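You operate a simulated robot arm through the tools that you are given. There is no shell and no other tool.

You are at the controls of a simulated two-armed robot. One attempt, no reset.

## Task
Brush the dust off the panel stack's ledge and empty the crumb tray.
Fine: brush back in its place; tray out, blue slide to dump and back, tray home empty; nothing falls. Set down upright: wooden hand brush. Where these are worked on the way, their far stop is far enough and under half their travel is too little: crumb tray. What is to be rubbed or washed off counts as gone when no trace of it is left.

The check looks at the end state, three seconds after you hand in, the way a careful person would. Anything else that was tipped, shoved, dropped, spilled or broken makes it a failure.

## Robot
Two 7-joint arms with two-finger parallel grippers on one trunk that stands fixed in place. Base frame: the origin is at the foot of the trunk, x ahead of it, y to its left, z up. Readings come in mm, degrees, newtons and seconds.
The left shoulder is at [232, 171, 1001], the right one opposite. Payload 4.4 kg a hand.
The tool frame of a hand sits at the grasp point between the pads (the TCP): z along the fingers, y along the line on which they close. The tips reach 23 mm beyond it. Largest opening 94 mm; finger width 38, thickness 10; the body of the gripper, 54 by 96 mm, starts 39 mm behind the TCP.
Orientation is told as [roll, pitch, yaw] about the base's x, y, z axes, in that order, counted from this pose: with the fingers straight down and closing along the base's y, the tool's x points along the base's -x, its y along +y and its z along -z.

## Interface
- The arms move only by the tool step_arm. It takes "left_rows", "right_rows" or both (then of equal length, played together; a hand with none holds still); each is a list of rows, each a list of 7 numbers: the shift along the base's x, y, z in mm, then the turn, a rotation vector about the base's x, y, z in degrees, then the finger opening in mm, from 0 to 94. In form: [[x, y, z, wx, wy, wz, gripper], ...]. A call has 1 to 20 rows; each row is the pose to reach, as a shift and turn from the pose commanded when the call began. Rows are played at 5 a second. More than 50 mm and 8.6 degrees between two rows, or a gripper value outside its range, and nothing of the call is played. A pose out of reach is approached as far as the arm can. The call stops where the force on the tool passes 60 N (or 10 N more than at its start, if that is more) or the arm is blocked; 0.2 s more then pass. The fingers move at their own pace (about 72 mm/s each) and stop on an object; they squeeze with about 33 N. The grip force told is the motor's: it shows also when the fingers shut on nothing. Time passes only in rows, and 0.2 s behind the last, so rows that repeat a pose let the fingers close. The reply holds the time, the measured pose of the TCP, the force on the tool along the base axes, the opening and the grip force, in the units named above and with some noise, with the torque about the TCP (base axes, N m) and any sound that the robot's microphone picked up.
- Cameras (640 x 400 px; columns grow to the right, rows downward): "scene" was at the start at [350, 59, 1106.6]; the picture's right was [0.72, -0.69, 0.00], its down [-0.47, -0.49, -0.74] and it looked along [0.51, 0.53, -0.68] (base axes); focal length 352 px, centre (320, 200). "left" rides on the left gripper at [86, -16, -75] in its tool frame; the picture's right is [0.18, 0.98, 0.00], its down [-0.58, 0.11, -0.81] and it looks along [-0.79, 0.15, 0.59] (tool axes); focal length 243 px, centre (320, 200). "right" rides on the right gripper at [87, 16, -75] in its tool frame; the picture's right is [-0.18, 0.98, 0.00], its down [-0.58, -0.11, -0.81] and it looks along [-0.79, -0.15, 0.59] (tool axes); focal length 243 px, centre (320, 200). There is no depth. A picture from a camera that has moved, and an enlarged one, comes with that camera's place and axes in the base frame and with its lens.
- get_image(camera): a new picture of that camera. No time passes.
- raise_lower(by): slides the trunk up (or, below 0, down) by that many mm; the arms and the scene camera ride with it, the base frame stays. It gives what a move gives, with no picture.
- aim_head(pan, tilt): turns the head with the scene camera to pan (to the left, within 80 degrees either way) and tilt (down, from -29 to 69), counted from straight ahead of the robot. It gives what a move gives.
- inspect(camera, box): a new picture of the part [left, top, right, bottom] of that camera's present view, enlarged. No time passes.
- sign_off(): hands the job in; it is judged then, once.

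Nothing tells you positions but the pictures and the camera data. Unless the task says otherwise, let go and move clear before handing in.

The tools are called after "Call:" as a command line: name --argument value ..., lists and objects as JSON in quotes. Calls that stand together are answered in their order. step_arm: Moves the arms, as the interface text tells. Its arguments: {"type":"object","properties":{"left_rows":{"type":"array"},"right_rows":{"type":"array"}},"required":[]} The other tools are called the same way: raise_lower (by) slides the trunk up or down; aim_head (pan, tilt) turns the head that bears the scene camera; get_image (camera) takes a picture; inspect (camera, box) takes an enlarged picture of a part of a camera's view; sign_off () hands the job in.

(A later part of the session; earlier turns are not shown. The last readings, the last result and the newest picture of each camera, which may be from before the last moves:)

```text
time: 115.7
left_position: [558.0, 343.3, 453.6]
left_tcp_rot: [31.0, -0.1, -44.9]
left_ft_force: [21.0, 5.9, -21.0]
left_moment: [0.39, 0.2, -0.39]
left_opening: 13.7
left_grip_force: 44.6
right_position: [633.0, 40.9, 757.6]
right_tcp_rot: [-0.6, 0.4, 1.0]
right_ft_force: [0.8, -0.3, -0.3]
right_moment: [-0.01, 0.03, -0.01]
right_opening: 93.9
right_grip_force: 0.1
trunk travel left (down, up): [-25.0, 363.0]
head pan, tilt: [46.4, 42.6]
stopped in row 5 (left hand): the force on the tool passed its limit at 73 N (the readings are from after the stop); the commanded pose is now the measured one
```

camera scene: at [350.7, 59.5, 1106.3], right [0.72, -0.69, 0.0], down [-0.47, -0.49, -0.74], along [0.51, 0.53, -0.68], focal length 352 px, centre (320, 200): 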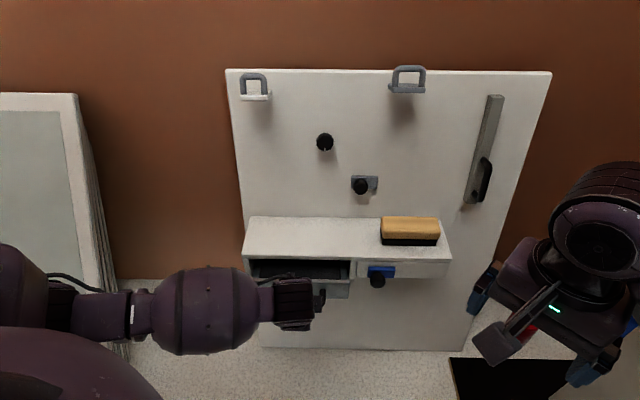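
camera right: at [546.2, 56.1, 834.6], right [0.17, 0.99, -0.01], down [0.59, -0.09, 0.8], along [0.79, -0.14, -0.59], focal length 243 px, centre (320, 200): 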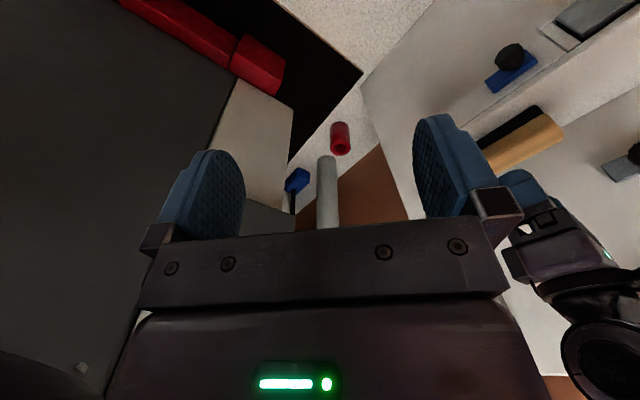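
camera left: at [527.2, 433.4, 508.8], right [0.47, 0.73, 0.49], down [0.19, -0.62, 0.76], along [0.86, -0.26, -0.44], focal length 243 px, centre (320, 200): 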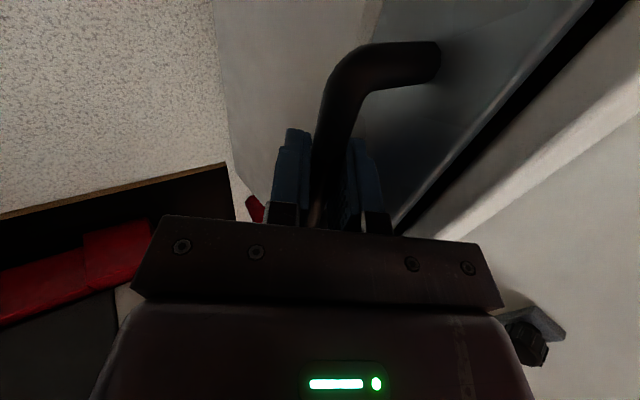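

The tray reached its far stop after about 92 mm. I'll ease the strain slightly and look.

Call:
step_arm --left_rows '[[1, 1, -1, -0.7, 0.7, 0, 6], [1, 1, -1.5, -0.7, 0.7, 0, 6]]'

Call:
get_image --camera "scene"

Call:
inspect --camera "scene" --box '[230, 230, 430, 355]'

```text
time: 116.3
left_position: [557.4, 341.5, 455.3]
left_tcp_rot: [30.2, 0.0, -44.9]
left_ft_force: [13.4, 5.1, -7.1]
left_moment: [0.84, 0.79, -0.2]
left_opening: 13.7
left_grip_force: 45.0
right_position: [632.7, 39.4, 759.2]
right_tcp_rot: [-0.3, 0.3, 1.0]
right_ft_force: [0.0, 0.5, -0.7]
right_moment: [-0.02, -0.01, 0.0]
right_opening: 93.9
right_grip_force: 0.3
trunk travel left (down, up): [-25.0, 363.0]
head pan, tilt: [46.4, 42.6]
```

```text
taken
camera scene: at [350.8, 59.3, 1106.4], right [0.72, -0.69, 0.0], down [-0.47, -0.49, -0.74], along [0.51, 0.53, -0.68], focal length 352 px, centre (320, 200)
```

scene: 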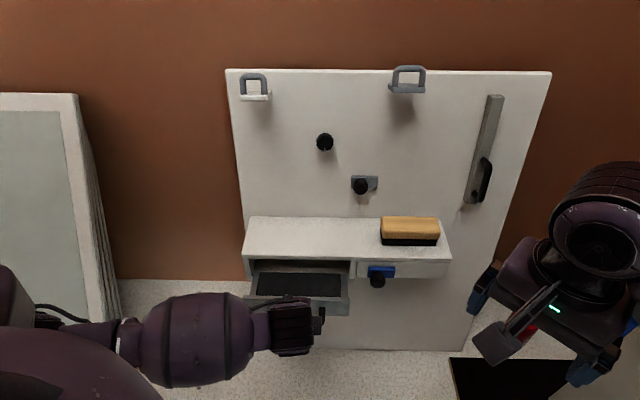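

```text
3.20 times, centred on (330, 292) of scene
camera zoom: at [350.8, 59.3, 1106.4], right [0.72, -0.69, 0.0], down [-0.47, -0.49, -0.74], along [0.51, 0.53, -0.68], focal length 1127 px, centre (288, -96)
```

zoom: 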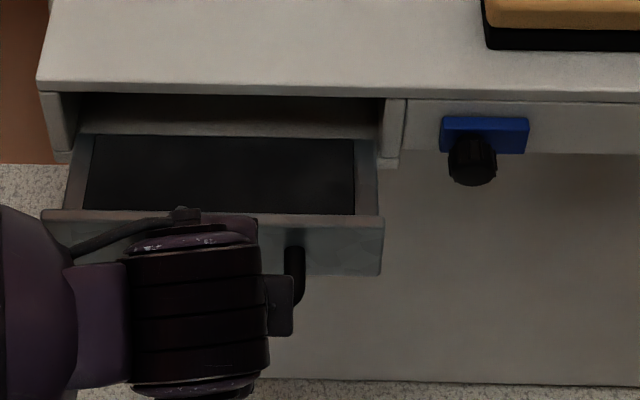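

The tray stands fully out. Now I release the handle, opening only a little so the inner finger doesn't touch the tray front, and back out along the finger axis.

Call:
step_arm --left_rows '[[0, 0, 0, 0, 0, 0, 20], [0, 0, 0, 0, 0, 0, 27], [0, 0, 0, 0, 0, 0, 27]]'

Call:
get_image --camera "left"

```text
time: 117.1
left_position: [558.1, 342.6, 455.1]
left_tcp_rot: [30.0, -0.1, -44.8]
left_ft_force: [0.2, -0.2, -0.1]
left_moment: [0.05, 0.03, 0.02]
left_opening: 26.8
left_grip_force: 0.0
right_position: [632.7, 38.9, 758.9]
right_tcp_rot: [-0.5, 0.3, 1.0]
right_ft_force: [-0.1, -0.2, -0.4]
right_moment: [0.02, 0.0, 0.02]
right_opening: 93.9
right_grip_force: 0.0
trunk travel left (down, up): [-25.0, 363.0]
head pan, tilt: [46.4, 42.6]
```

```text
taken
camera left: at [461.2, 367.3, 510.4], right [0.47, 0.73, 0.49], down [0.19, -0.63, 0.75], along [0.86, -0.26, -0.44], focal length 243 px, centre (320, 200)
```

left: 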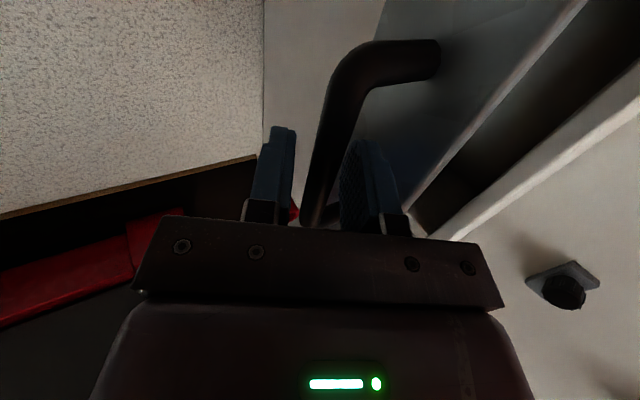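

Call:
step_arm --left_rows '[[-5.3, -5.3, 13, 0, 0, 0, 27], [-10.6, -10.6, 26, 0, 0, 0, 27], [-19.4, -19.4, 47.6, 0, 0, 0, 27], [-28.3, -28.3, 69.3, 0, 0, 0, 27], [-35.4, -35.4, 86.6, 0, 0, 0, 27], [-35.4, -35.4, 86.6, 0, 0, 0, 27]]'

Call:
inspect --camera "scene" --box '[230, 200, 430, 345]'

```text
time: 118.5
left_position: [522.1, 309.0, 541.0]
left_tcp_rot: [30.0, -0.2, -44.9]
left_ft_force: [0.6, 0.0, 0.3]
left_moment: [-0.01, 0.03, 0.0]
left_opening: 26.9
left_grip_force: 0.0
right_position: [632.8, 40.0, 758.6]
right_tcp_rot: [-0.4, 0.3, 1.0]
right_ft_force: [-0.2, -1.5, -0.6]
right_moment: [0.03, 0.0, -0.01]
right_opening: 93.9
right_grip_force: 0.0
trunk travel left (down, up): [-25.0, 363.0]
head pan, tilt: [46.4, 42.6]
```

```text
2.76 times, centred on (330, 272) of scene
camera zoom: at [350.0, 58.9, 1106.6], right [0.72, -0.69, 0.0], down [-0.47, -0.49, -0.74], along [0.51, 0.53, -0.68], focal length 972 px, centre (292, 0)
```

zoom: 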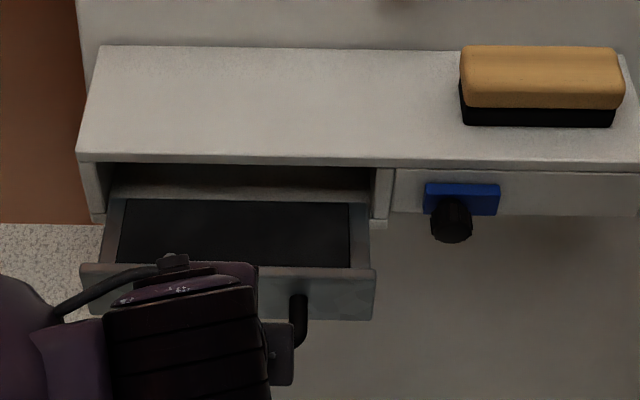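

The tray stays out on its own. Now I turn the hand so the fingers close sideways and point 60° forward, and bring it in front of the blue knob.

Call:
step_arm --left_rows '[[15.1, -15.1, 0, -2.4, -5.17, 5.35, 30], [30.2, -30.2, 0, -4.8, -10.3, 10.7, 34], [45.3, -45.3, 0, -7.2, -15.5, 16.05, 38], [60.4, -60.4, 0, -9.6, -20.7, 21.4, 42], [75.5, -75.5, 0, -12, -25.8, 26.75, 46], [90.6, -90.6, 0, -14.4, -31, 32.1, 46], [105.7, -105.7, 0, -16.8, -36.2, 37.45, 46], [121.1, -121.1, 0, -19.2, -41.3, 42.8, 46]]'

Call:
get_image --camera "scene"

Call:
get_image --camera "left"

```text
time: 120.0
left_position: [606.8, 301.9, 545.8]
left_tcp_rot: [45.1, -32.1, -19.4]
left_ft_force: [0.8, -0.3, -0.6]
left_moment: [0.02, 0.02, 0.02]
left_opening: 46.0
left_grip_force: 0.1
right_position: [632.2, 41.1, 753.9]
right_tcp_rot: [-0.7, 0.7, 0.9]
right_ft_force: [-0.4, -0.4, -2.9]
right_moment: [-0.01, 0.03, 0.03]
right_opening: 94.0
right_grip_force: 0.0
trunk travel left (down, up): [-25.0, 363.0]
head pan, tilt: [46.4, 42.6]
stopped in row 7 (left hand): the arm was blocked; the commanded pose is now the measured one
```

```text
taken
camera scene: at [350.9, 61.8, 1104.7], right [0.72, -0.69, 0.0], down [-0.47, -0.49, -0.73], along [0.51, 0.53, -0.68], focal length 352 px, centre (320, 200)
```

scene: 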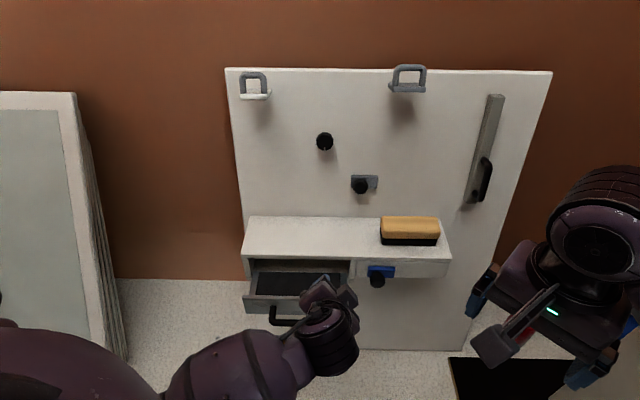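

```text
taken
camera left: at [497.6, 273.6, 534.1], right [-0.27, 0.83, 0.49], down [-0.02, -0.52, 0.86], along [0.96, 0.22, 0.16], focal length 243 px, centre (320, 200)
```

left: 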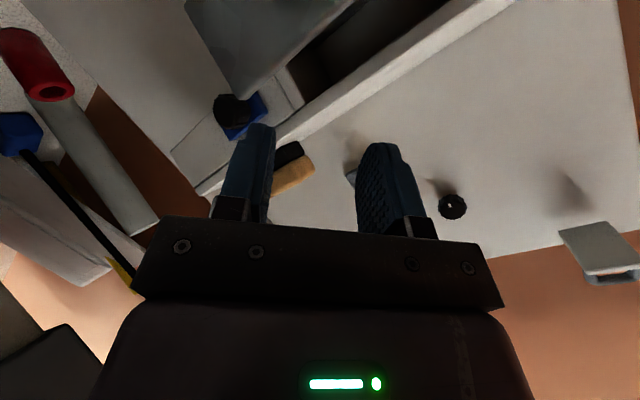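

The elbow met the robot's own body because the wrist came in too low and close. I'll move the hand up and outward first, and continue the turn there.

Call:
step_arm --left_rows '[[10, 10, 20, 0, 0, 0, 46], [20, 20, 40, 0, 0, 0, 46], [30, 30, 65, 0, 0, 0, 46], [40, 40, 90, 0, 0, 0, 46], [45, 45, 115, 0, 0, 0, 46], [50, 50, 135, 0, 0, 0, 46]]'

Call:
get_image --camera "scene"

Call:
aim_head --pan 75 --tilt 40

Call:
get_image --camera "scene"

```text
time: 121.4
left_position: [647.1, 355.7, 674.4]
left_tcp_rot: [44.8, -31.2, -19.4]
left_ft_force: [-0.3, -0.4, -0.2]
left_moment: [0.01, -0.01, -0.04]
left_opening: 46.1
left_grip_force: 0.1
right_position: [628.3, 45.9, 761.8]
right_tcp_rot: [-1.0, -0.1, 1.1]
right_ft_force: [-0.2, -1.3, -0.3]
right_moment: [0.02, 0.01, -0.01]
right_opening: 93.8
right_grip_force: 0.1
trunk travel left (down, up): [-25.0, 363.0]
head pan, tilt: [46.4, 42.6]
```

```text
taken
camera scene: at [344.5, 68.5, 1107.5], right [0.72, -0.69, 0.01], down [-0.46, -0.5, -0.73], along [0.51, 0.53, -0.68], focal length 352 px, centre (320, 200)
```

scene: 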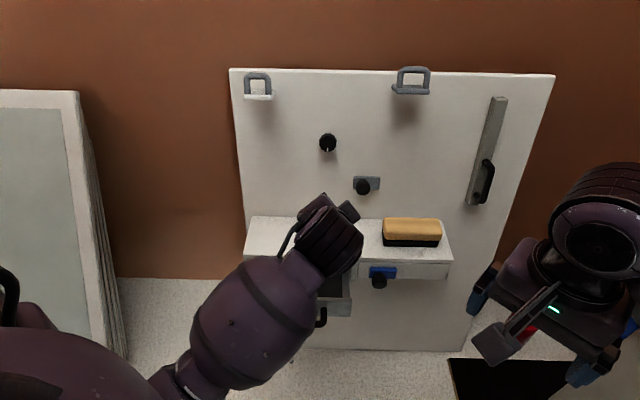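

```text
time: 122.3
left_position: [647.0, 356.3, 675.2]
left_tcp_rot: [44.9, -31.2, -19.4]
left_ft_force: [0.1, -0.1, 1.4]
left_moment: [0.01, 0.02, 0.04]
left_opening: 46.1
left_grip_force: 0.1
right_position: [628.8, 46.2, 762.1]
right_tcp_rot: [-1.0, 0.0, 0.9]
right_ft_force: [0.3, -0.3, -0.1]
right_moment: [0.01, 0.01, 0.03]
right_opening: 94.1
right_grip_force: 0.1
trunk travel left (down, up): [-25.0, 363.0]
head pan, tilt: [75.0, 40.0]
```

```text
taken
camera scene: at [309.5, 90.7, 1111.1], right [0.97, -0.26, 0.01], down [-0.16, -0.63, -0.76], along [0.2, 0.73, -0.65], focal length 352 px, centre (320, 200)
```

scene: 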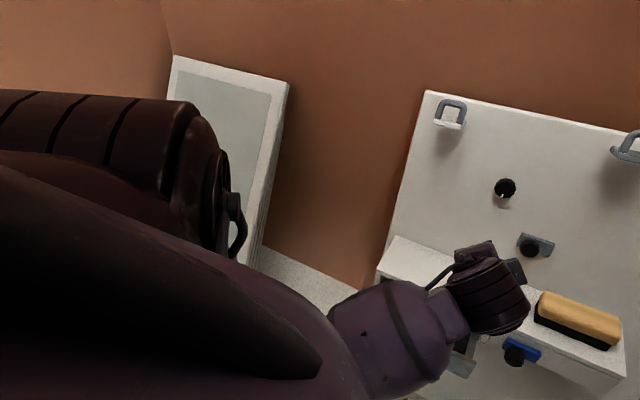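

The robot's trunk shows a slight deflection, so the left elbow is still pressing on the chest. I'll turn the hand back to the earlier orientation, which kept the elbow out to the left.

Call:
step_arm --left_rows '[[0, 5, 5, 0.73, 5.8, -4.8, 46], [0, 10, 10, 1.47, 11.6, -9.6, 40], [0, 15, 15, 2.2, 17.35, -14.45, 30], [0, 20, 20, 2.93, 23.1, -19.3, 20], [0, 25, 25, 3.67, 28.9, -24.1, 10], [0, 30, 30, 4.4, 34.7, -28.9, 10]]'

Call:
get_image --camera "scene"

```text
time: 123.7
left_position: [658.3, 371.4, 709.6]
left_tcp_rot: [29.2, -0.5, -44.7]
left_ft_force: [-0.6, -0.4, 0.0]
left_moment: [0.01, 0.03, 0.01]
left_opening: 10.0
left_grip_force: 0.1
right_position: [631.6, 39.7, 759.0]
right_tcp_rot: [-0.4, 0.3, 1.0]
right_ft_force: [0.2, 0.2, -0.2]
right_moment: [-0.03, 0.01, -0.01]
right_opening: 93.8
right_grip_force: 0.0
trunk travel left (down, up): [-25.0, 363.0]
head pan, tilt: [75.0, 40.0]
```

```text
taken
camera scene: at [314.5, 80.8, 1110.4], right [0.97, -0.26, 0.0], down [-0.17, -0.62, -0.77], along [0.2, 0.74, -0.64], focal length 352 px, centre (320, 200)
```

scene: 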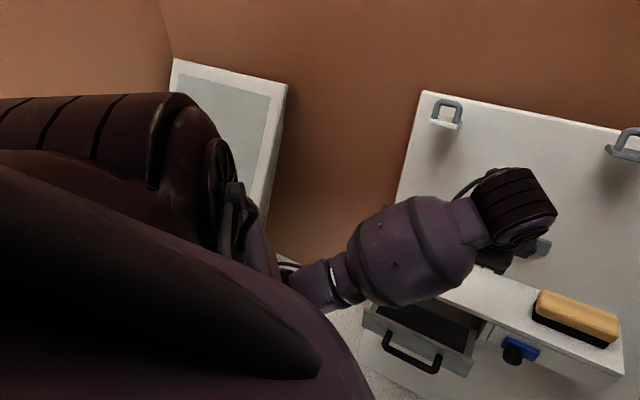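

The trunk is back to normal. The elbow sits low, so I'll raise the hand to the posture that worked for the brush, and come down in front of the knob from there.

Call:
step_arm --left_rows '[[-10, 2, 38, -5.3, 5.3, 0, 10], [-20, 4, 76, -10.6, 10.6, 0, 10], [-30, 7, 114, -15.9, 15.9, 0, 10], [-38, 9, 150, -21.2, 21.2, 0, 10], [-38, 9, 170, -21.2, 21.2, 0, 10]]'

Call:
get_image --camera "scene"

```text
time: 124.9
left_position: [619.1, 382.5, 879.4]
left_tcp_rot: [-0.8, -0.3, -44.4]
left_ft_force: [-0.6, 0.0, -0.4]
left_moment: [0.0, 0.03, 0.0]
left_opening: 9.8
left_grip_force: 0.1
right_position: [631.7, 38.7, 759.6]
right_tcp_rot: [-0.5, 0.4, 1.1]
right_ft_force: [0.4, -0.1, -0.1]
right_moment: [-0.02, -0.03, 0.01]
right_opening: 94.0
right_grip_force: 0.1
trunk travel left (down, up): [-25.0, 363.0]
head pan, tilt: [75.0, 40.0]
```

```text
taken
camera scene: at [314.5, 80.9, 1110.4], right [0.97, -0.26, 0.0], down [-0.17, -0.62, -0.77], along [0.2, 0.74, -0.64], focal length 352 px, centre (320, 200)
```

scene: 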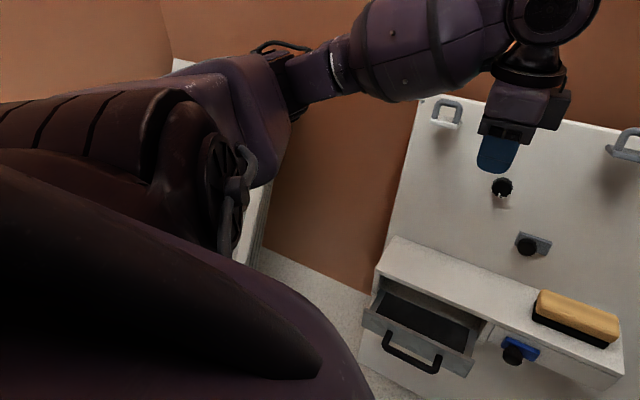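

Call:
inspect --camera "scene" --box '[350, 230, 550, 390]'

```text
2.50 times, centred on (450, 310) of scene
camera zoom: at [314.5, 80.9, 1110.4], right [0.97, -0.26, 0.0], down [-0.17, -0.62, -0.77], along [0.2, 0.74, -0.64], focal length 881 px, centre (-5, -75)
```

zoom: 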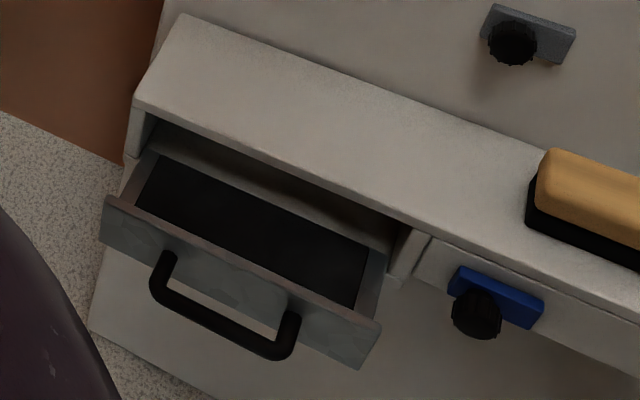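

The tray interior is dark and open, and the ledge is clean. I'll bring the closed fingers down just left of the blue knob, tilted 15°, to push the slide to the right.

Call:
step_arm --left_rows '[[18, -21, -30, 0, 0, 0, 4], [36, -42, -60, 0, 0, 0, 4], [54, -63, -90, 0, 0, 0, 4], [71, -82.7, -119, 0, 0, 0, 4], [71, -82.7, -159, 3.7, -3.7, -0.2, 4], [71, -82.7, -199, 7.4, -7.4, -0.4, 4], [71, -82.7, -239, 11.2, -11.2, -0.6, 4], [71, -82.7, -279, 11.2, -11.2, -0.6, 4], [71, -82.7, -319, 11.2, -11.2, -0.6, 4]]'

Call:
get_image --camera "left"

Call:
aim_head --pan 46.4 --tilt 42.6

Call:
get_image --camera "scene"

```text
time: 126.9
left_position: [690.6, 296.3, 561.2]
left_tcp_rot: [15.1, -0.4, -45.2]
left_ft_force: [0.7, -0.6, -1.1]
left_moment: [-0.01, -0.02, 0.01]
left_opening: 4.0
left_grip_force: 0.1
right_position: [633.6, 39.0, 758.4]
right_tcp_rot: [-0.4, 0.4, 1.0]
right_ft_force: [-0.1, -0.6, -0.7]
right_moment: [-0.02, 0.0, 0.01]
right_opening: 94.0
right_grip_force: 0.0
trunk travel left (down, up): [-25.0, 363.0]
head pan, tilt: [75.0, 40.0]
```

```text
taken
camera left: at [605.7, 333.4, 628.2], right [0.54, 0.8, 0.26], down [0.33, -0.48, 0.81], along [0.77, -0.35, -0.53], focal length 243 px, centre (320, 200)
```

left: 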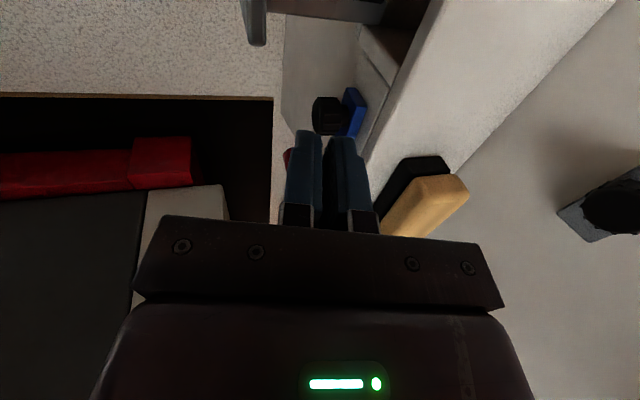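

```text
time: 127.8
left_position: [689.4, 296.2, 561.7]
left_tcp_rot: [15.2, -0.4, -45.1]
left_ft_force: [-0.4, 0.6, -0.9]
left_moment: [0.01, -0.01, -0.02]
left_opening: 4.1
left_grip_force: 0.0
right_position: [633.4, 39.6, 759.1]
right_tcp_rot: [-0.4, 0.3, 1.0]
right_ft_force: [-0.4, -0.4, 0.4]
right_moment: [0.01, -0.01, 0.01]
right_opening: 94.0
right_grip_force: 0.0
trunk travel left (down, up): [-25.0, 363.0]
head pan, tilt: [46.4, 42.6]
```

```text
taken
camera scene: at [349.9, 59.0, 1106.6], right [0.72, -0.69, 0.0], down [-0.47, -0.49, -0.74], along [0.51, 0.53, -0.68], focal length 352 px, centre (320, 200)
```

scene: 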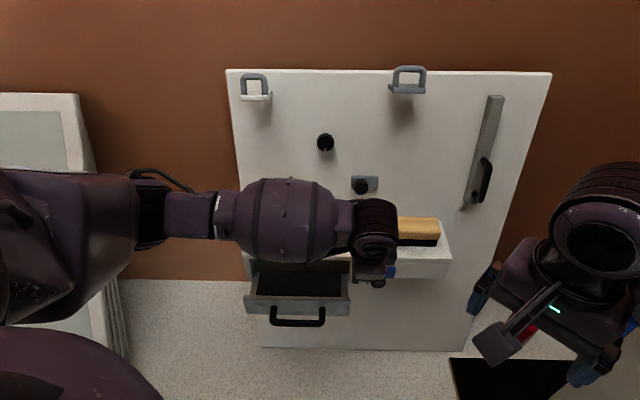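

The knob is confirmed at the expected place. I'll lower the closed fingertips beside its left side.

Call:
step_arm --left_rows '[[8, 10, -25, 0, 0, 0, 4], [15.6, 19.2, -48.5, 0, 0, 0, 4], [20, 24, -73, 0, 0, 0, 4], [24.8, 28.4, -96.5, 0, 0, 0, 4], [24.8, 28.4, -96.5, 0, 0, 0, 4]]'

Call:
get_image --camera "left"

Call:
inspect --camera "right" --box '[440, 0, 640, 160]'

```text
time: 129.0
left_position: [715.3, 326.7, 466.8]
left_tcp_rot: [15.2, -0.3, -45.1]
left_ft_force: [-1.1, 0.5, -0.9]
left_moment: [0.02, 0.04, 0.02]
left_opening: 4.1
left_grip_force: 0.1
right_position: [632.4, 38.8, 758.9]
right_tcp_rot: [-0.4, 0.3, 1.1]
right_ft_force: [-0.1, -0.1, -0.2]
right_moment: [-0.01, -0.01, 0.03]
right_opening: 93.9
right_grip_force: 0.1
trunk travel left (down, up): [-25.0, 363.0]
head pan, tilt: [46.4, 42.6]
```

```text
taken
camera left: at [630.2, 363.1, 533.3], right [0.54, 0.8, 0.26], down [0.33, -0.48, 0.81], along [0.77, -0.35, -0.53], focal length 243 px, centre (320, 200)
```

left: 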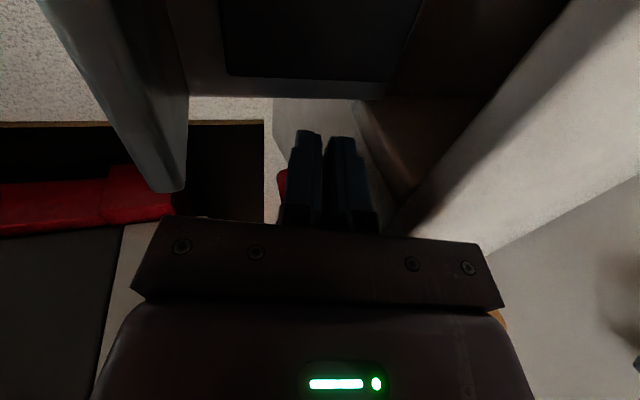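

```text
2.50 times, centred on (540, 80) of right
camera zoom: at [546.2, 56.1, 834.7], right [0.17, 0.99, -0.01], down [0.59, -0.09, 0.8], along [0.79, -0.14, -0.59], focal length 606 px, centre (-230, 500)
```

zoom: 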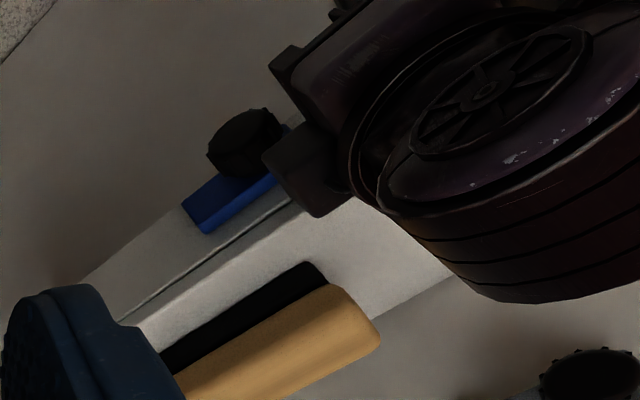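

From the right camera the fingers sit just left of the knob. I'll push the slide to the right in steps.

Call:
step_arm --left_rows '[[5, -5, 0, 0, 0, 0, 4], [10, -10, 0, 0, 0, 0, 4], [15, -15, 0, 0, 0, 0, 4], [20, -20, 0, 0, 0, 0, 4], [25, -25, 0, 0, 0, 0, 4]]'

Call:
inspect --camera "right" --box '[440, 0, 640, 160]'

```text
time: 130.2
left_position: [740.7, 300.5, 465.1]
left_tcp_rot: [15.1, -0.5, -45.1]
left_ft_force: [-0.5, -0.3, -0.3]
left_moment: [-0.01, 0.03, 0.01]
left_opening: 3.8
left_grip_force: 0.2
right_position: [631.2, 39.1, 759.0]
right_tcp_rot: [-0.5, 0.3, 0.9]
right_ft_force: [-0.8, -0.2, -0.8]
right_moment: [-0.02, -0.01, -0.03]
right_opening: 93.9
right_grip_force: 0.0
trunk travel left (down, up): [-25.0, 363.0]
head pan, tilt: [46.4, 42.6]
```

```text
2.50 times, centred on (540, 80) of right
camera zoom: at [546.2, 56.1, 834.5], right [0.17, 0.99, -0.01], down [0.59, -0.09, 0.8], along [0.79, -0.14, -0.59], focal length 606 px, centre (-230, 500)
```

zoom: 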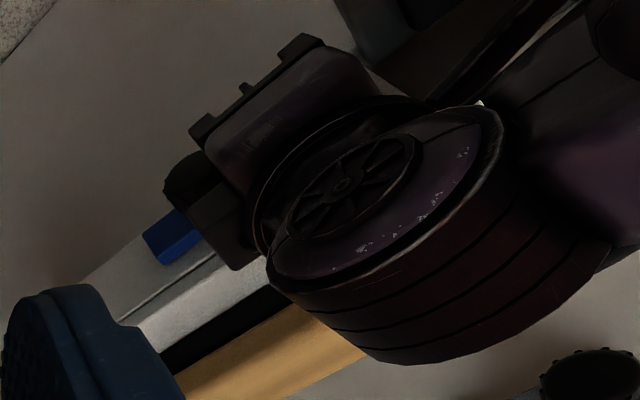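

The slide moves freely. I'll keep pushing to its far stop.

Call:
step_arm --left_rows '[[5, -5, 0, 0, 0, 0, 4], [10, -10, 0, 0, 0, 0, 4], [15, -15, 0, 0, 0, 0, 4], [20, -20, 0, 0, 0, 0, 4], [25, -25, 0, 0, 0, 0, 4], [30, -30, 0, 0, 0, 0, 4], [35, -35, 0, 0, 0, 0, 4], [40, -40, 0, 0, 0, 0, 4]]'

Call:
inspect --camera "right" --box '[400, 0, 640, 190]'

Call:
get_image --camera "scene"

```text
time: 131.2
left_position: [751.6, 291.2, 462.5]
left_tcp_rot: [15.2, 1.0, -44.7]
left_ft_force: [-15.9, 10.4, 10.3]
left_moment: [-0.08, -0.03, -0.17]
left_opening: 4.5
left_grip_force: 0.2
right_position: [631.9, 39.4, 759.6]
right_tcp_rot: [-0.4, 0.2, 1.0]
right_ft_force: [0.6, -0.6, -0.2]
right_moment: [0.01, 0.0, 0.0]
right_opening: 94.1
right_grip_force: 0.0
trunk travel left (down, up): [-25.0, 363.0]
head pan, tilt: [46.4, 42.6]
stopped in row 4 (left hand): the force on the tool passed its limit at 69 N (the readings are from after the stop); the commanded pose is now the measured one
```

```text
2.11 times, centred on (520, 95) of right
camera zoom: at [545.3, 56.0, 835.5], right [0.17, 0.99, -0.01], down [0.59, -0.09, 0.81], along [0.79, -0.14, -0.59], focal length 511 px, centre (-101, 421)
```

zoom: 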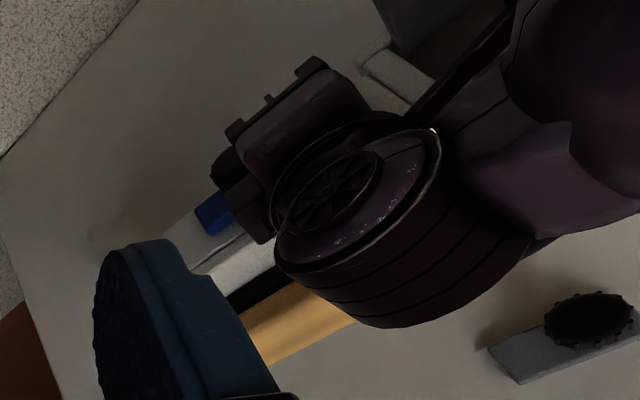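

```text
taken
camera scene: at [348.6, 58.8, 1107.2], right [0.72, -0.69, 0.0], down [-0.47, -0.49, -0.74], along [0.51, 0.53, -0.68], focal length 352 px, centre (320, 200)
```

scene: 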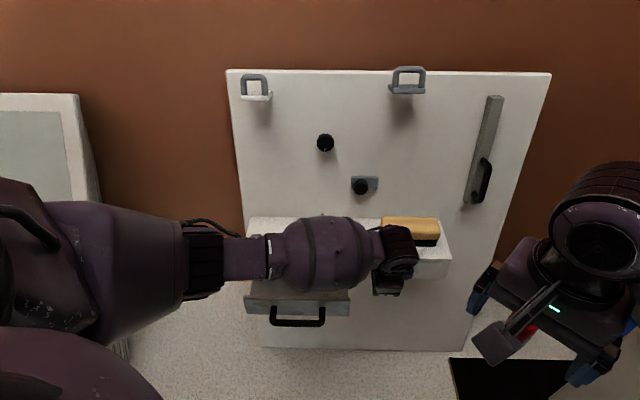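

The slide reached its stop after about 40 mm. I'll check the tray interior.

Call:
inspect --camera "scene" --box '[230, 240, 430, 340]'

Call:
get_image --camera "left"

Call:
aim_head --pan 20 --tilt 48

Call:
get_image --camera "scene"

```text
3.20 times, centred on (330, 290) of scene
camera zoom: at [348.6, 58.8, 1107.2], right [0.72, -0.69, 0.0], down [-0.47, -0.49, -0.74], along [0.51, 0.53, -0.68], focal length 1127 px, centre (288, -88)
```

zoom: 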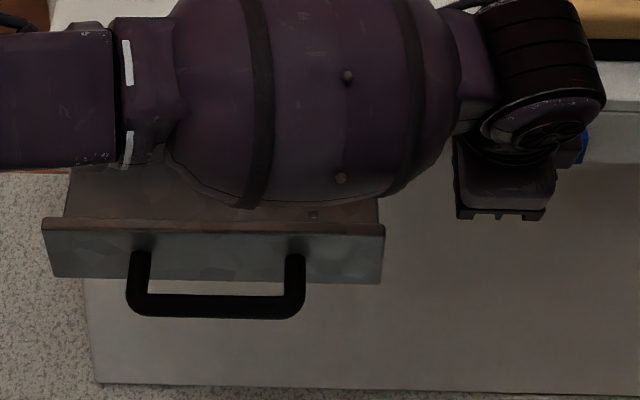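

```text
taken
camera left: at [668.3, 326.4, 531.4], right [0.54, 0.8, 0.26], down [0.35, -0.49, 0.8], along [0.77, -0.34, -0.55], focal length 243 px, centre (320, 200)
```

left: 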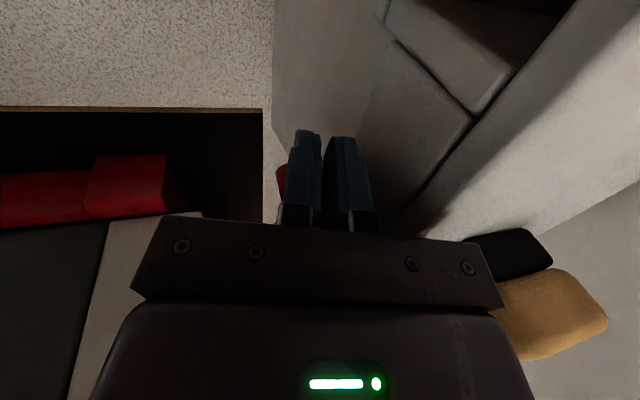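

```text
time: 132.1
left_position: [752.9, 290.9, 461.9]
left_tcp_rot: [15.1, 0.9, -44.7]
left_ft_force: [-21.9, 24.2, 13.2]
left_moment: [-0.04, -0.09, -0.09]
left_opening: 4.4
left_grip_force: 0.5
right_position: [630.0, 40.4, 760.4]
right_tcp_rot: [-0.4, 0.3, 1.1]
right_ft_force: [-0.4, 1.1, 0.1]
right_moment: [-0.01, 0.01, -0.01]
right_opening: 94.0
right_grip_force: 0.1
trunk travel left (down, up): [-25.0, 363.0]
head pan, tilt: [20.0, 48.0]
```

```text
taken
camera scene: at [365.0, 26.2, 1099.6], right [0.34, -0.94, 0.0], down [-0.7, -0.25, -0.67], along [0.63, 0.23, -0.74], focal length 352 px, centre (320, 200)
```

scene: 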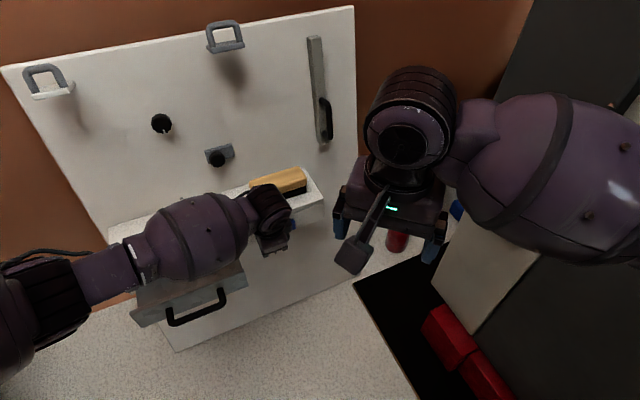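

The dark fill is gone: the tray floor now shows light grey, so the crumbs have dropped. I'll ease off, rise clear, and go round to the right side of the knob to push the slide back.

Call:
step_arm --left_rows '[[-4.2, 4.2, 0, 0, 0, 0, 4], [-9.7, -1.3, 29, 0, 0, 0, 4], [-15.2, -6.8, 58, 0, 0, 0, 4], [-20.7, -12.3, 87, 0, 0, 0, 4], [9.2, -42.2, 87, 0, 0, 0, 4], [39, -72, 87, 0, 0, 0, 4], [39, -72, 87, 0, 0, 0, 4]]'

Call:
get_image --camera "left"

Call:
get_image --camera "scene"

Call:
inspect --camera "right" --box '[400, 0, 640, 190]'

```text
time: 133.7
left_position: [794.0, 214.7, 547.0]
left_tcp_rot: [15.1, 0.8, -44.7]
left_ft_force: [0.1, -0.2, 0.2]
left_moment: [0.01, -0.02, 0.0]
left_opening: 4.1
left_grip_force: 0.2
right_position: [631.8, 39.7, 758.5]
right_tcp_rot: [-0.3, 0.3, 1.0]
right_ft_force: [-1.0, 0.1, -0.9]
right_moment: [0.02, -0.02, 0.01]
right_opening: 94.0
right_grip_force: 0.1
trunk travel left (down, up): [-25.0, 363.0]
head pan, tilt: [20.0, 48.0]
```

```text
taken
camera left: at [709.5, 250.3, 616.5], right [0.54, 0.8, 0.26], down [0.35, -0.49, 0.8], along [0.77, -0.34, -0.54], focal length 243 px, centre (320, 200)
```

left: 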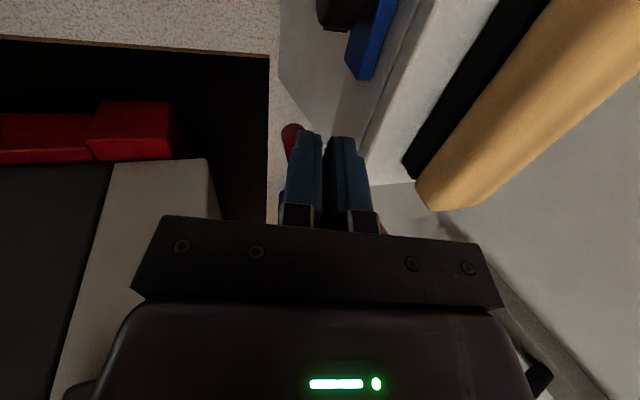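

```text
taken
camera scene: at [366.8, 25.1, 1098.9], right [0.34, -0.94, 0.0], down [-0.7, -0.25, -0.67], along [0.63, 0.23, -0.74], focal length 352 px, centre (320, 200)
```

scene: 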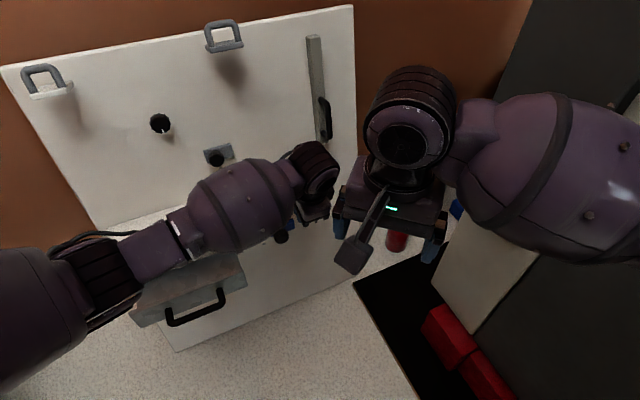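

```text
2.11 times, centred on (520, 95) of right
camera zoom: at [546.3, 55.6, 834.5], right [0.17, 0.99, -0.01], down [0.59, -0.09, 0.8], along [0.79, -0.14, -0.59], focal length 511 px, centre (-101, 421)
```

zoom: 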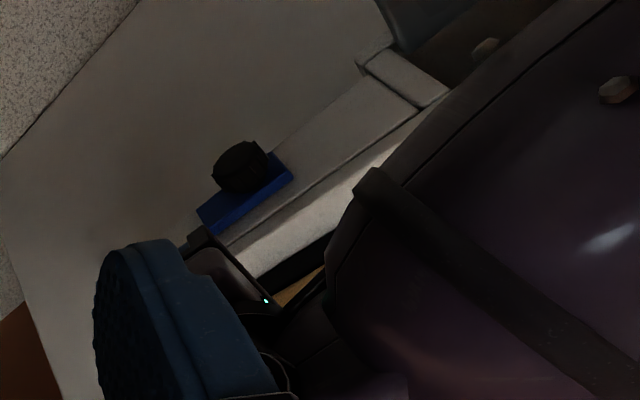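

The slide sits at its dump end with the knob in view. I'll lower the fingertips to the right of the knob.

Call:
step_arm --left_rows '[[0.5, 5.5, -17, 0, 0, 0, 4], [3.7, 8.7, -34, 0, 0, 0, 4], [8.5, 13.5, -58, 0, 0, 0, 4], [13.5, 18.5, -82, 0, 0, 0, 4], [13.5, 18.5, -82, 0, 0, 0, 4]]'

Call:
step_arm --left_rows '[[-4, 4, 0, 0, 0, 0, 4], [-8, 8, 0, 0, 0, 0, 4], [-12, 12, 0, 0, 0, 0, 4], [-16, 16, 0, 0, 0, 0, 4], [-20, 20, 0, 0, 0, 0, 4]]'

Call:
inspect --camera "right" --box '[400, 0, 640, 190]'

```text
time: 134.9
left_position: [805.7, 236.1, 466.4]
left_tcp_rot: [15.0, 0.9, -44.8]
left_ft_force: [-0.2, 0.5, -0.9]
left_moment: [0.0, 0.0, 0.01]
left_opening: 4.0
left_grip_force: 0.0
right_position: [631.8, 40.4, 758.5]
right_tcp_rot: [-0.5, 0.3, 1.0]
right_ft_force: [0.6, 0.6, 0.3]
right_moment: [0.02, -0.01, -0.01]
right_opening: 94.0
right_grip_force: 0.1
trunk travel left (down, up): [-25.0, 363.0]
head pan, tilt: [20.0, 48.0]
```

```text
time: 136.1
left_position: [786.1, 256.4, 467.3]
left_tcp_rot: [15.2, 0.9, -44.7]
left_ft_force: [1.2, -0.4, 0.2]
left_moment: [-0.02, 0.03, -0.01]
left_opening: 4.1
left_grip_force: 0.1
right_position: [632.2, 39.5, 758.8]
right_tcp_rot: [-0.5, 0.3, 1.0]
right_ft_force: [0.1, -0.1, -0.4]
right_moment: [-0.01, 0.02, 0.01]
right_opening: 94.2
right_grip_force: 0.0
trunk travel left (down, up): [-25.0, 363.0]
head pan, tilt: [20.0, 48.0]
```

```text
2.11 times, centred on (520, 95) of right
camera zoom: at [546.2, 56.0, 834.6], right [0.17, 0.99, -0.01], down [0.59, -0.09, 0.8], along [0.79, -0.14, -0.59], focal length 511 px, centre (-101, 421)
```

zoom: 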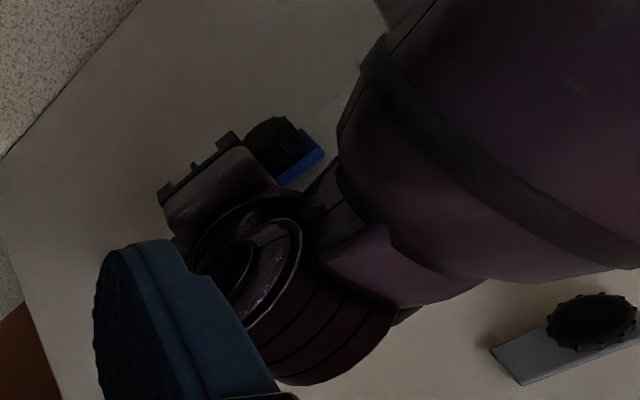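

The slide is coming back. I'll continue in smaller steps to its home stop.

Call:
step_arm --left_rows '[[-3, 3, 0, 0, 0, 0, 4], [-6, 6, 0, 0, 0, 0, 4], [-9, 9, 0, 0, 0, 0, 4], [-11, 11, 0, 0, 0, 0, 4], [-12.5, 12.5, 0, 0, 0, 0, 4]]'

Call:
inspect --camera "right" --box '[440, 0, 640, 160]'

```text
time: 137.3
left_position: [771.8, 267.7, 464.9]
left_tcp_rot: [15.0, 0.8, -44.8]
left_ft_force: [0.0, -0.5, -0.3]
left_moment: [-0.01, 0.01, 0.0]
left_opening: 4.2
left_grip_force: 0.1
right_position: [632.5, 39.8, 757.7]
right_tcp_rot: [-0.4, 0.3, 1.1]
right_ft_force: [-0.2, -0.2, -0.3]
right_moment: [-0.02, -0.03, -0.02]
right_opening: 93.6
right_grip_force: 0.1
trunk travel left (down, up): [-25.0, 363.0]
head pan, tilt: [20.0, 48.0]
```

```text
2.50 times, centred on (540, 80) of right
camera zoom: at [546.2, 56.1, 834.4], right [0.17, 0.99, -0.01], down [0.59, -0.09, 0.8], along [0.79, -0.14, -0.59], focal length 606 px, centre (-230, 500)
```

zoom: 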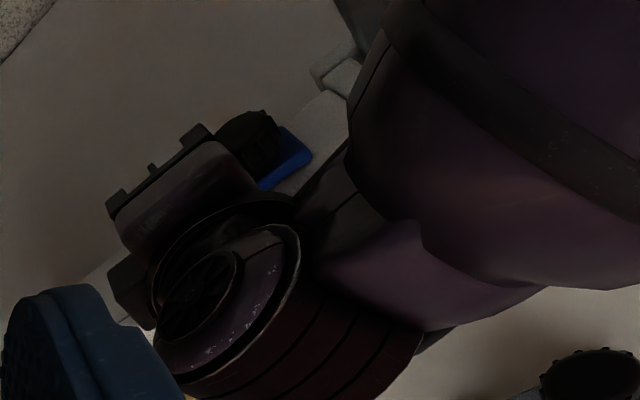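

It should be about home. I'll back off, rise clear, and compare with the first picture.

Call:
step_arm --left_rows '[[4.2, -4.2, 0, 0, 0, 0, 4], [-1.3, -9.7, 29, 0, 0, 0, 4], [-6.8, -15.2, 58, 0, 0, 0, 4], [-12.3, -20.7, 87, 0, 0, 0, 4], [-12.3, -20.7, 120, 0, 0, 0, 4], [-30, -3, 155, 0, 0, 0, 4], [-58, 25, 180, 0, 0, 0, 4], [-86, 53, 190, 0, 0, 0, 4]]'

Call:
aim_head --pan 46.4 --tilt 42.6

Call:
inspect --camera "scene" --box '[335, 250, 425, 306]'

Call:
get_image --camera "scene"

```text
time: 139.1
left_position: [687.0, 319.6, 655.7]
left_tcp_rot: [15.1, 0.8, -44.8]
left_ft_force: [0.2, -0.1, 0.3]
left_moment: [-0.02, 0.01, -0.01]
left_opening: 3.8
left_grip_force: 0.0
right_position: [631.8, 38.9, 757.7]
right_tcp_rot: [-0.5, 0.4, 1.1]
right_ft_force: [-1.0, -1.1, -0.1]
right_moment: [0.04, 0.0, -0.02]
right_opening: 94.3
right_grip_force: 0.1
trunk travel left (down, up): [-25.0, 363.0]
head pan, tilt: [20.0, 48.0]
```

```text
time: 140.0
left_position: [686.8, 319.6, 655.6]
left_tcp_rot: [15.1, 0.8, -44.8]
left_ft_force: [0.4, -0.8, 0.0]
left_moment: [0.01, -0.03, 0.0]
left_opening: 4.0
left_grip_force: 0.1
right_position: [631.8, 40.3, 759.2]
right_tcp_rot: [-0.4, 0.3, 1.1]
right_ft_force: [-0.5, 0.1, -0.4]
right_moment: [0.03, -0.01, 0.01]
right_opening: 94.3
right_grip_force: 0.1
trunk travel left (down, up): [-25.0, 363.0]
head pan, tilt: [46.4, 42.6]
```

```text
7.11 times, centred on (380, 278) of scene
camera zoom: at [350.0, 58.9, 1106.6], right [0.72, -0.69, 0.0], down [-0.47, -0.49, -0.74], along [0.51, 0.53, -0.68], focal length 2505 px, centre (-107, -355)
```

zoom: 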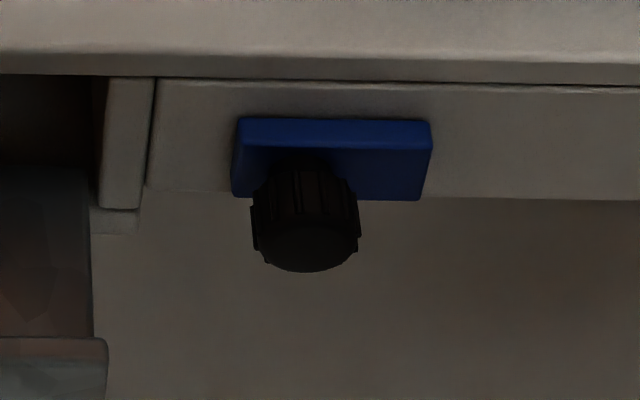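

```text
taken
camera scene: at [350.0, 58.9, 1106.6], right [0.72, -0.69, 0.0], down [-0.47, -0.49, -0.74], along [0.51, 0.53, -0.68], focal length 352 px, centre (320, 200)
```

scene: 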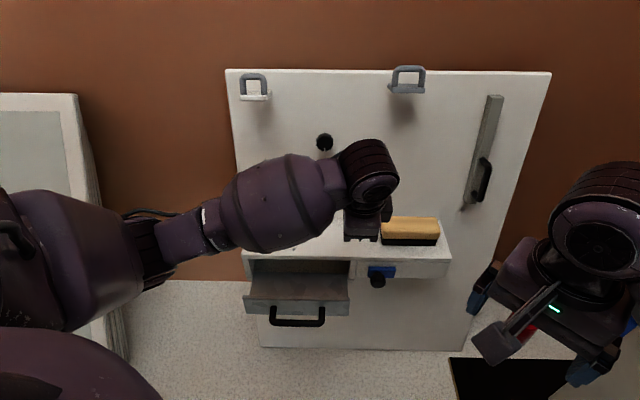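

The slide is back where it started, to within a millimetre. I'll check the tray is empty before closing it.

Call:
inspect --camera "scene" --box '[230, 245, 370, 335]'

Call:
get_image --camera "left"

```text
4.44 times, centred on (300, 290) of scene
camera zoom: at [350.0, 58.9, 1106.6], right [0.72, -0.69, 0.0], down [-0.47, -0.49, -0.74], along [0.51, 0.53, -0.68], focal length 1566 px, centre (409, -200)
```

zoom: 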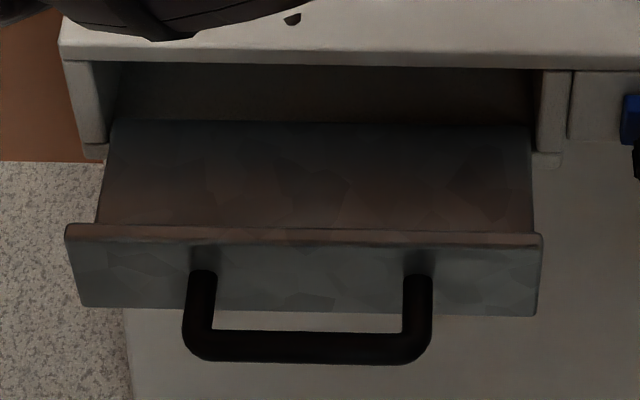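

```text
taken
camera left: at [602.8, 355.8, 724.6], right [0.54, 0.8, 0.26], down [0.35, -0.49, 0.8], along [0.77, -0.34, -0.54], focal length 243 px, centre (320, 200)
```

left: 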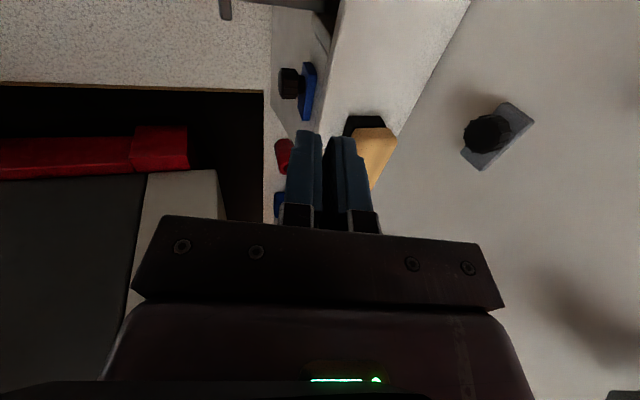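

The tray floor is bare metal now. I'll return to the handle with the earlier grip orientation.

Call:
step_arm --left_rows '[[-28, 2, 0, 2, -2, 0, 27], [-56, 4, 0, 5, -5, 0, 27], [-84, 7, -5, 8, -8, 0, 27], [-112, 9, -10, 10.6, -10.6, -0.2, 27], [-141, 11.3, -16, 10.6, -10.6, -0.2, 27], [-150, 2, -50, 10.6, -10.6, -0.2, 27], [-157, -5, -90, 10.6, -10.6, -0.2, 27], [-157.5, -5, -131, 10.6, -10.6, -0.2, 27], [-157.5, -5, -131, 10.6, -10.6, -0.2, 27]]'

Call:
get_image --camera "left"

Call:
get_image --camera "scene"

```text
time: 142.0
left_position: [531.1, 316.7, 524.6]
left_tcp_rot: [30.2, 0.7, -44.8]
left_ft_force: [0.0, 0.2, -0.5]
left_moment: [0.01, -0.01, 0.02]
left_opening: 26.8
left_grip_force: 0.1
right_position: [632.7, 41.3, 758.7]
right_tcp_rot: [-0.4, 0.2, 1.0]
right_ft_force: [-0.4, 0.9, -0.3]
right_moment: [0.0, -0.02, -0.02]
right_opening: 94.0
right_grip_force: 0.0
trunk travel left (down, up): [-25.0, 363.0]
head pan, tilt: [46.4, 42.6]
```

```text
taken
camera left: at [435.4, 340.2, 581.5], right [0.47, 0.73, 0.5], down [0.2, -0.64, 0.74], along [0.86, -0.25, -0.45], focal length 243 px, centre (320, 200)
```

left: 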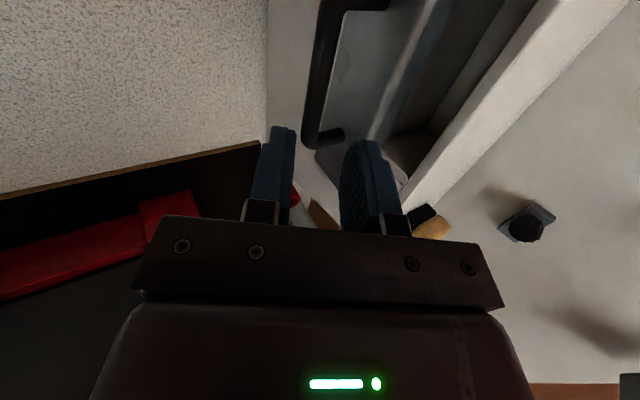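

```text
taken
camera scene: at [349.9, 59.0, 1106.6], right [0.72, -0.69, 0.0], down [-0.47, -0.49, -0.74], along [0.51, 0.53, -0.68], focal length 352 px, centre (320, 200)
```

scene: 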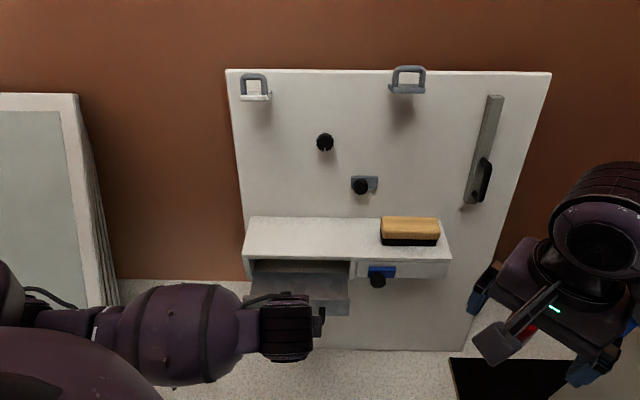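

The handle is again lined up between the fingers. Moving in and gripping.

Call:
step_arm --left_rows '[[6.7, 6.5, -17.6, 0, 0, 0, 27], [13.4, 12.9, -35.3, 0, 0, 0, 27], [20.2, 19.4, -53, 0, 0, 0, 27], [26.9, 25.8, -70.6, 0, 0, 0, 27], [26.9, 25.8, -70.6, 0, 0, 0, 27]]'

Call:
get_image --camera "left"

```text
time: 143.2
left_position: [557.0, 341.4, 453.5]
left_tcp_rot: [30.0, 0.8, -44.7]
left_ft_force: [0.1, -0.1, -0.4]
left_moment: [0.02, 0.04, 0.03]
left_opening: 26.9
left_grip_force: 0.1
right_position: [631.9, 39.5, 759.1]
right_tcp_rot: [-0.4, 0.3, 0.9]
right_ft_force: [0.4, 0.0, 0.1]
right_moment: [-0.03, 0.0, -0.05]
right_opening: 94.2
right_grip_force: 0.0
trunk travel left (down, up): [-25.0, 363.0]
head pan, tilt: [46.4, 42.6]
```

```text
taken
camera left: at [461.7, 366.3, 510.5], right [0.47, 0.73, 0.5], down [0.2, -0.64, 0.74], along [0.86, -0.25, -0.45], focal length 243 px, centre (320, 200)
```

left: 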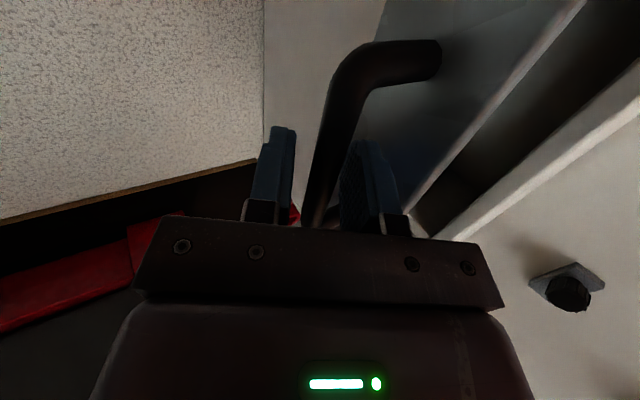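

Call:
step_arm --left_rows '[[0, 0, 0, 0, 0, 0, 18], [0, 0, 0, 0, 0, 0, 8], [0, 0, 0, 0, 0, 0, 6], [0, 0, 0, 0, 0, 0, 6]]'

Call:
step_arm --left_rows '[[6, 6, 0, 0, 0, 0, 6], [14, 14, 0, 0, 0, 0, 6], [22, 22, -0.5, 0, 0, 0, 6], [30, 30, -0.5, 0, 0, 0, 6], [38, 38, -0.5, 0, 0, 0, 6], [46, 46, -0.5, 0, 0, 0, 6], [54, 54, -0.5, 0, 0, 0, 6]]'

Call:
get_image --camera "scene"

```text
time: 144.2
left_position: [558.1, 342.4, 453.2]
left_tcp_rot: [30.4, 0.8, -44.7]
left_ft_force: [9.7, 11.9, 5.8]
left_moment: [0.15, -0.01, 0.29]
left_opening: 13.5
left_grip_force: 45.0
right_position: [633.4, 41.1, 760.2]
right_tcp_rot: [-0.4, 0.3, 1.0]
right_ft_force: [0.2, -0.9, -0.1]
right_moment: [-0.03, -0.01, 0.02]
right_opening: 94.3
right_grip_force: 0.2
trunk travel left (down, up): [-25.0, 363.0]
head pan, tilt: [46.4, 42.6]
```

```text
time: 145.8
left_position: [610.0, 393.9, 453.7]
left_tcp_rot: [30.1, 0.6, -44.8]
left_ft_force: [7.4, -7.9, 1.2]
left_moment: [0.27, 0.25, 0.85]
left_opening: 13.7
left_grip_force: 44.9
right_position: [633.1, 39.3, 759.3]
right_tcp_rot: [-0.4, 0.3, 1.0]
right_ft_force: [0.3, 0.4, -0.3]
right_moment: [0.05, 0.02, 0.03]
right_opening: 94.3
right_grip_force: 0.1
trunk travel left (down, up): [-25.0, 363.0]
head pan, tilt: [46.4, 42.6]
```

```text
taken
camera scene: at [350.2, 58.5, 1106.5], right [0.72, -0.69, 0.0], down [-0.47, -0.49, -0.74], along [0.51, 0.53, -0.68], focal length 352 px, centre (320, 200)
```

scene: 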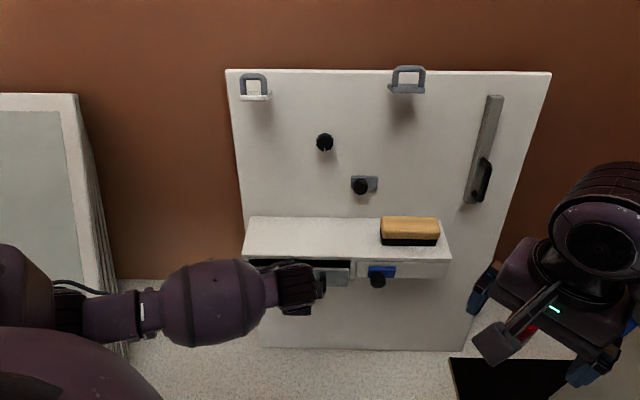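

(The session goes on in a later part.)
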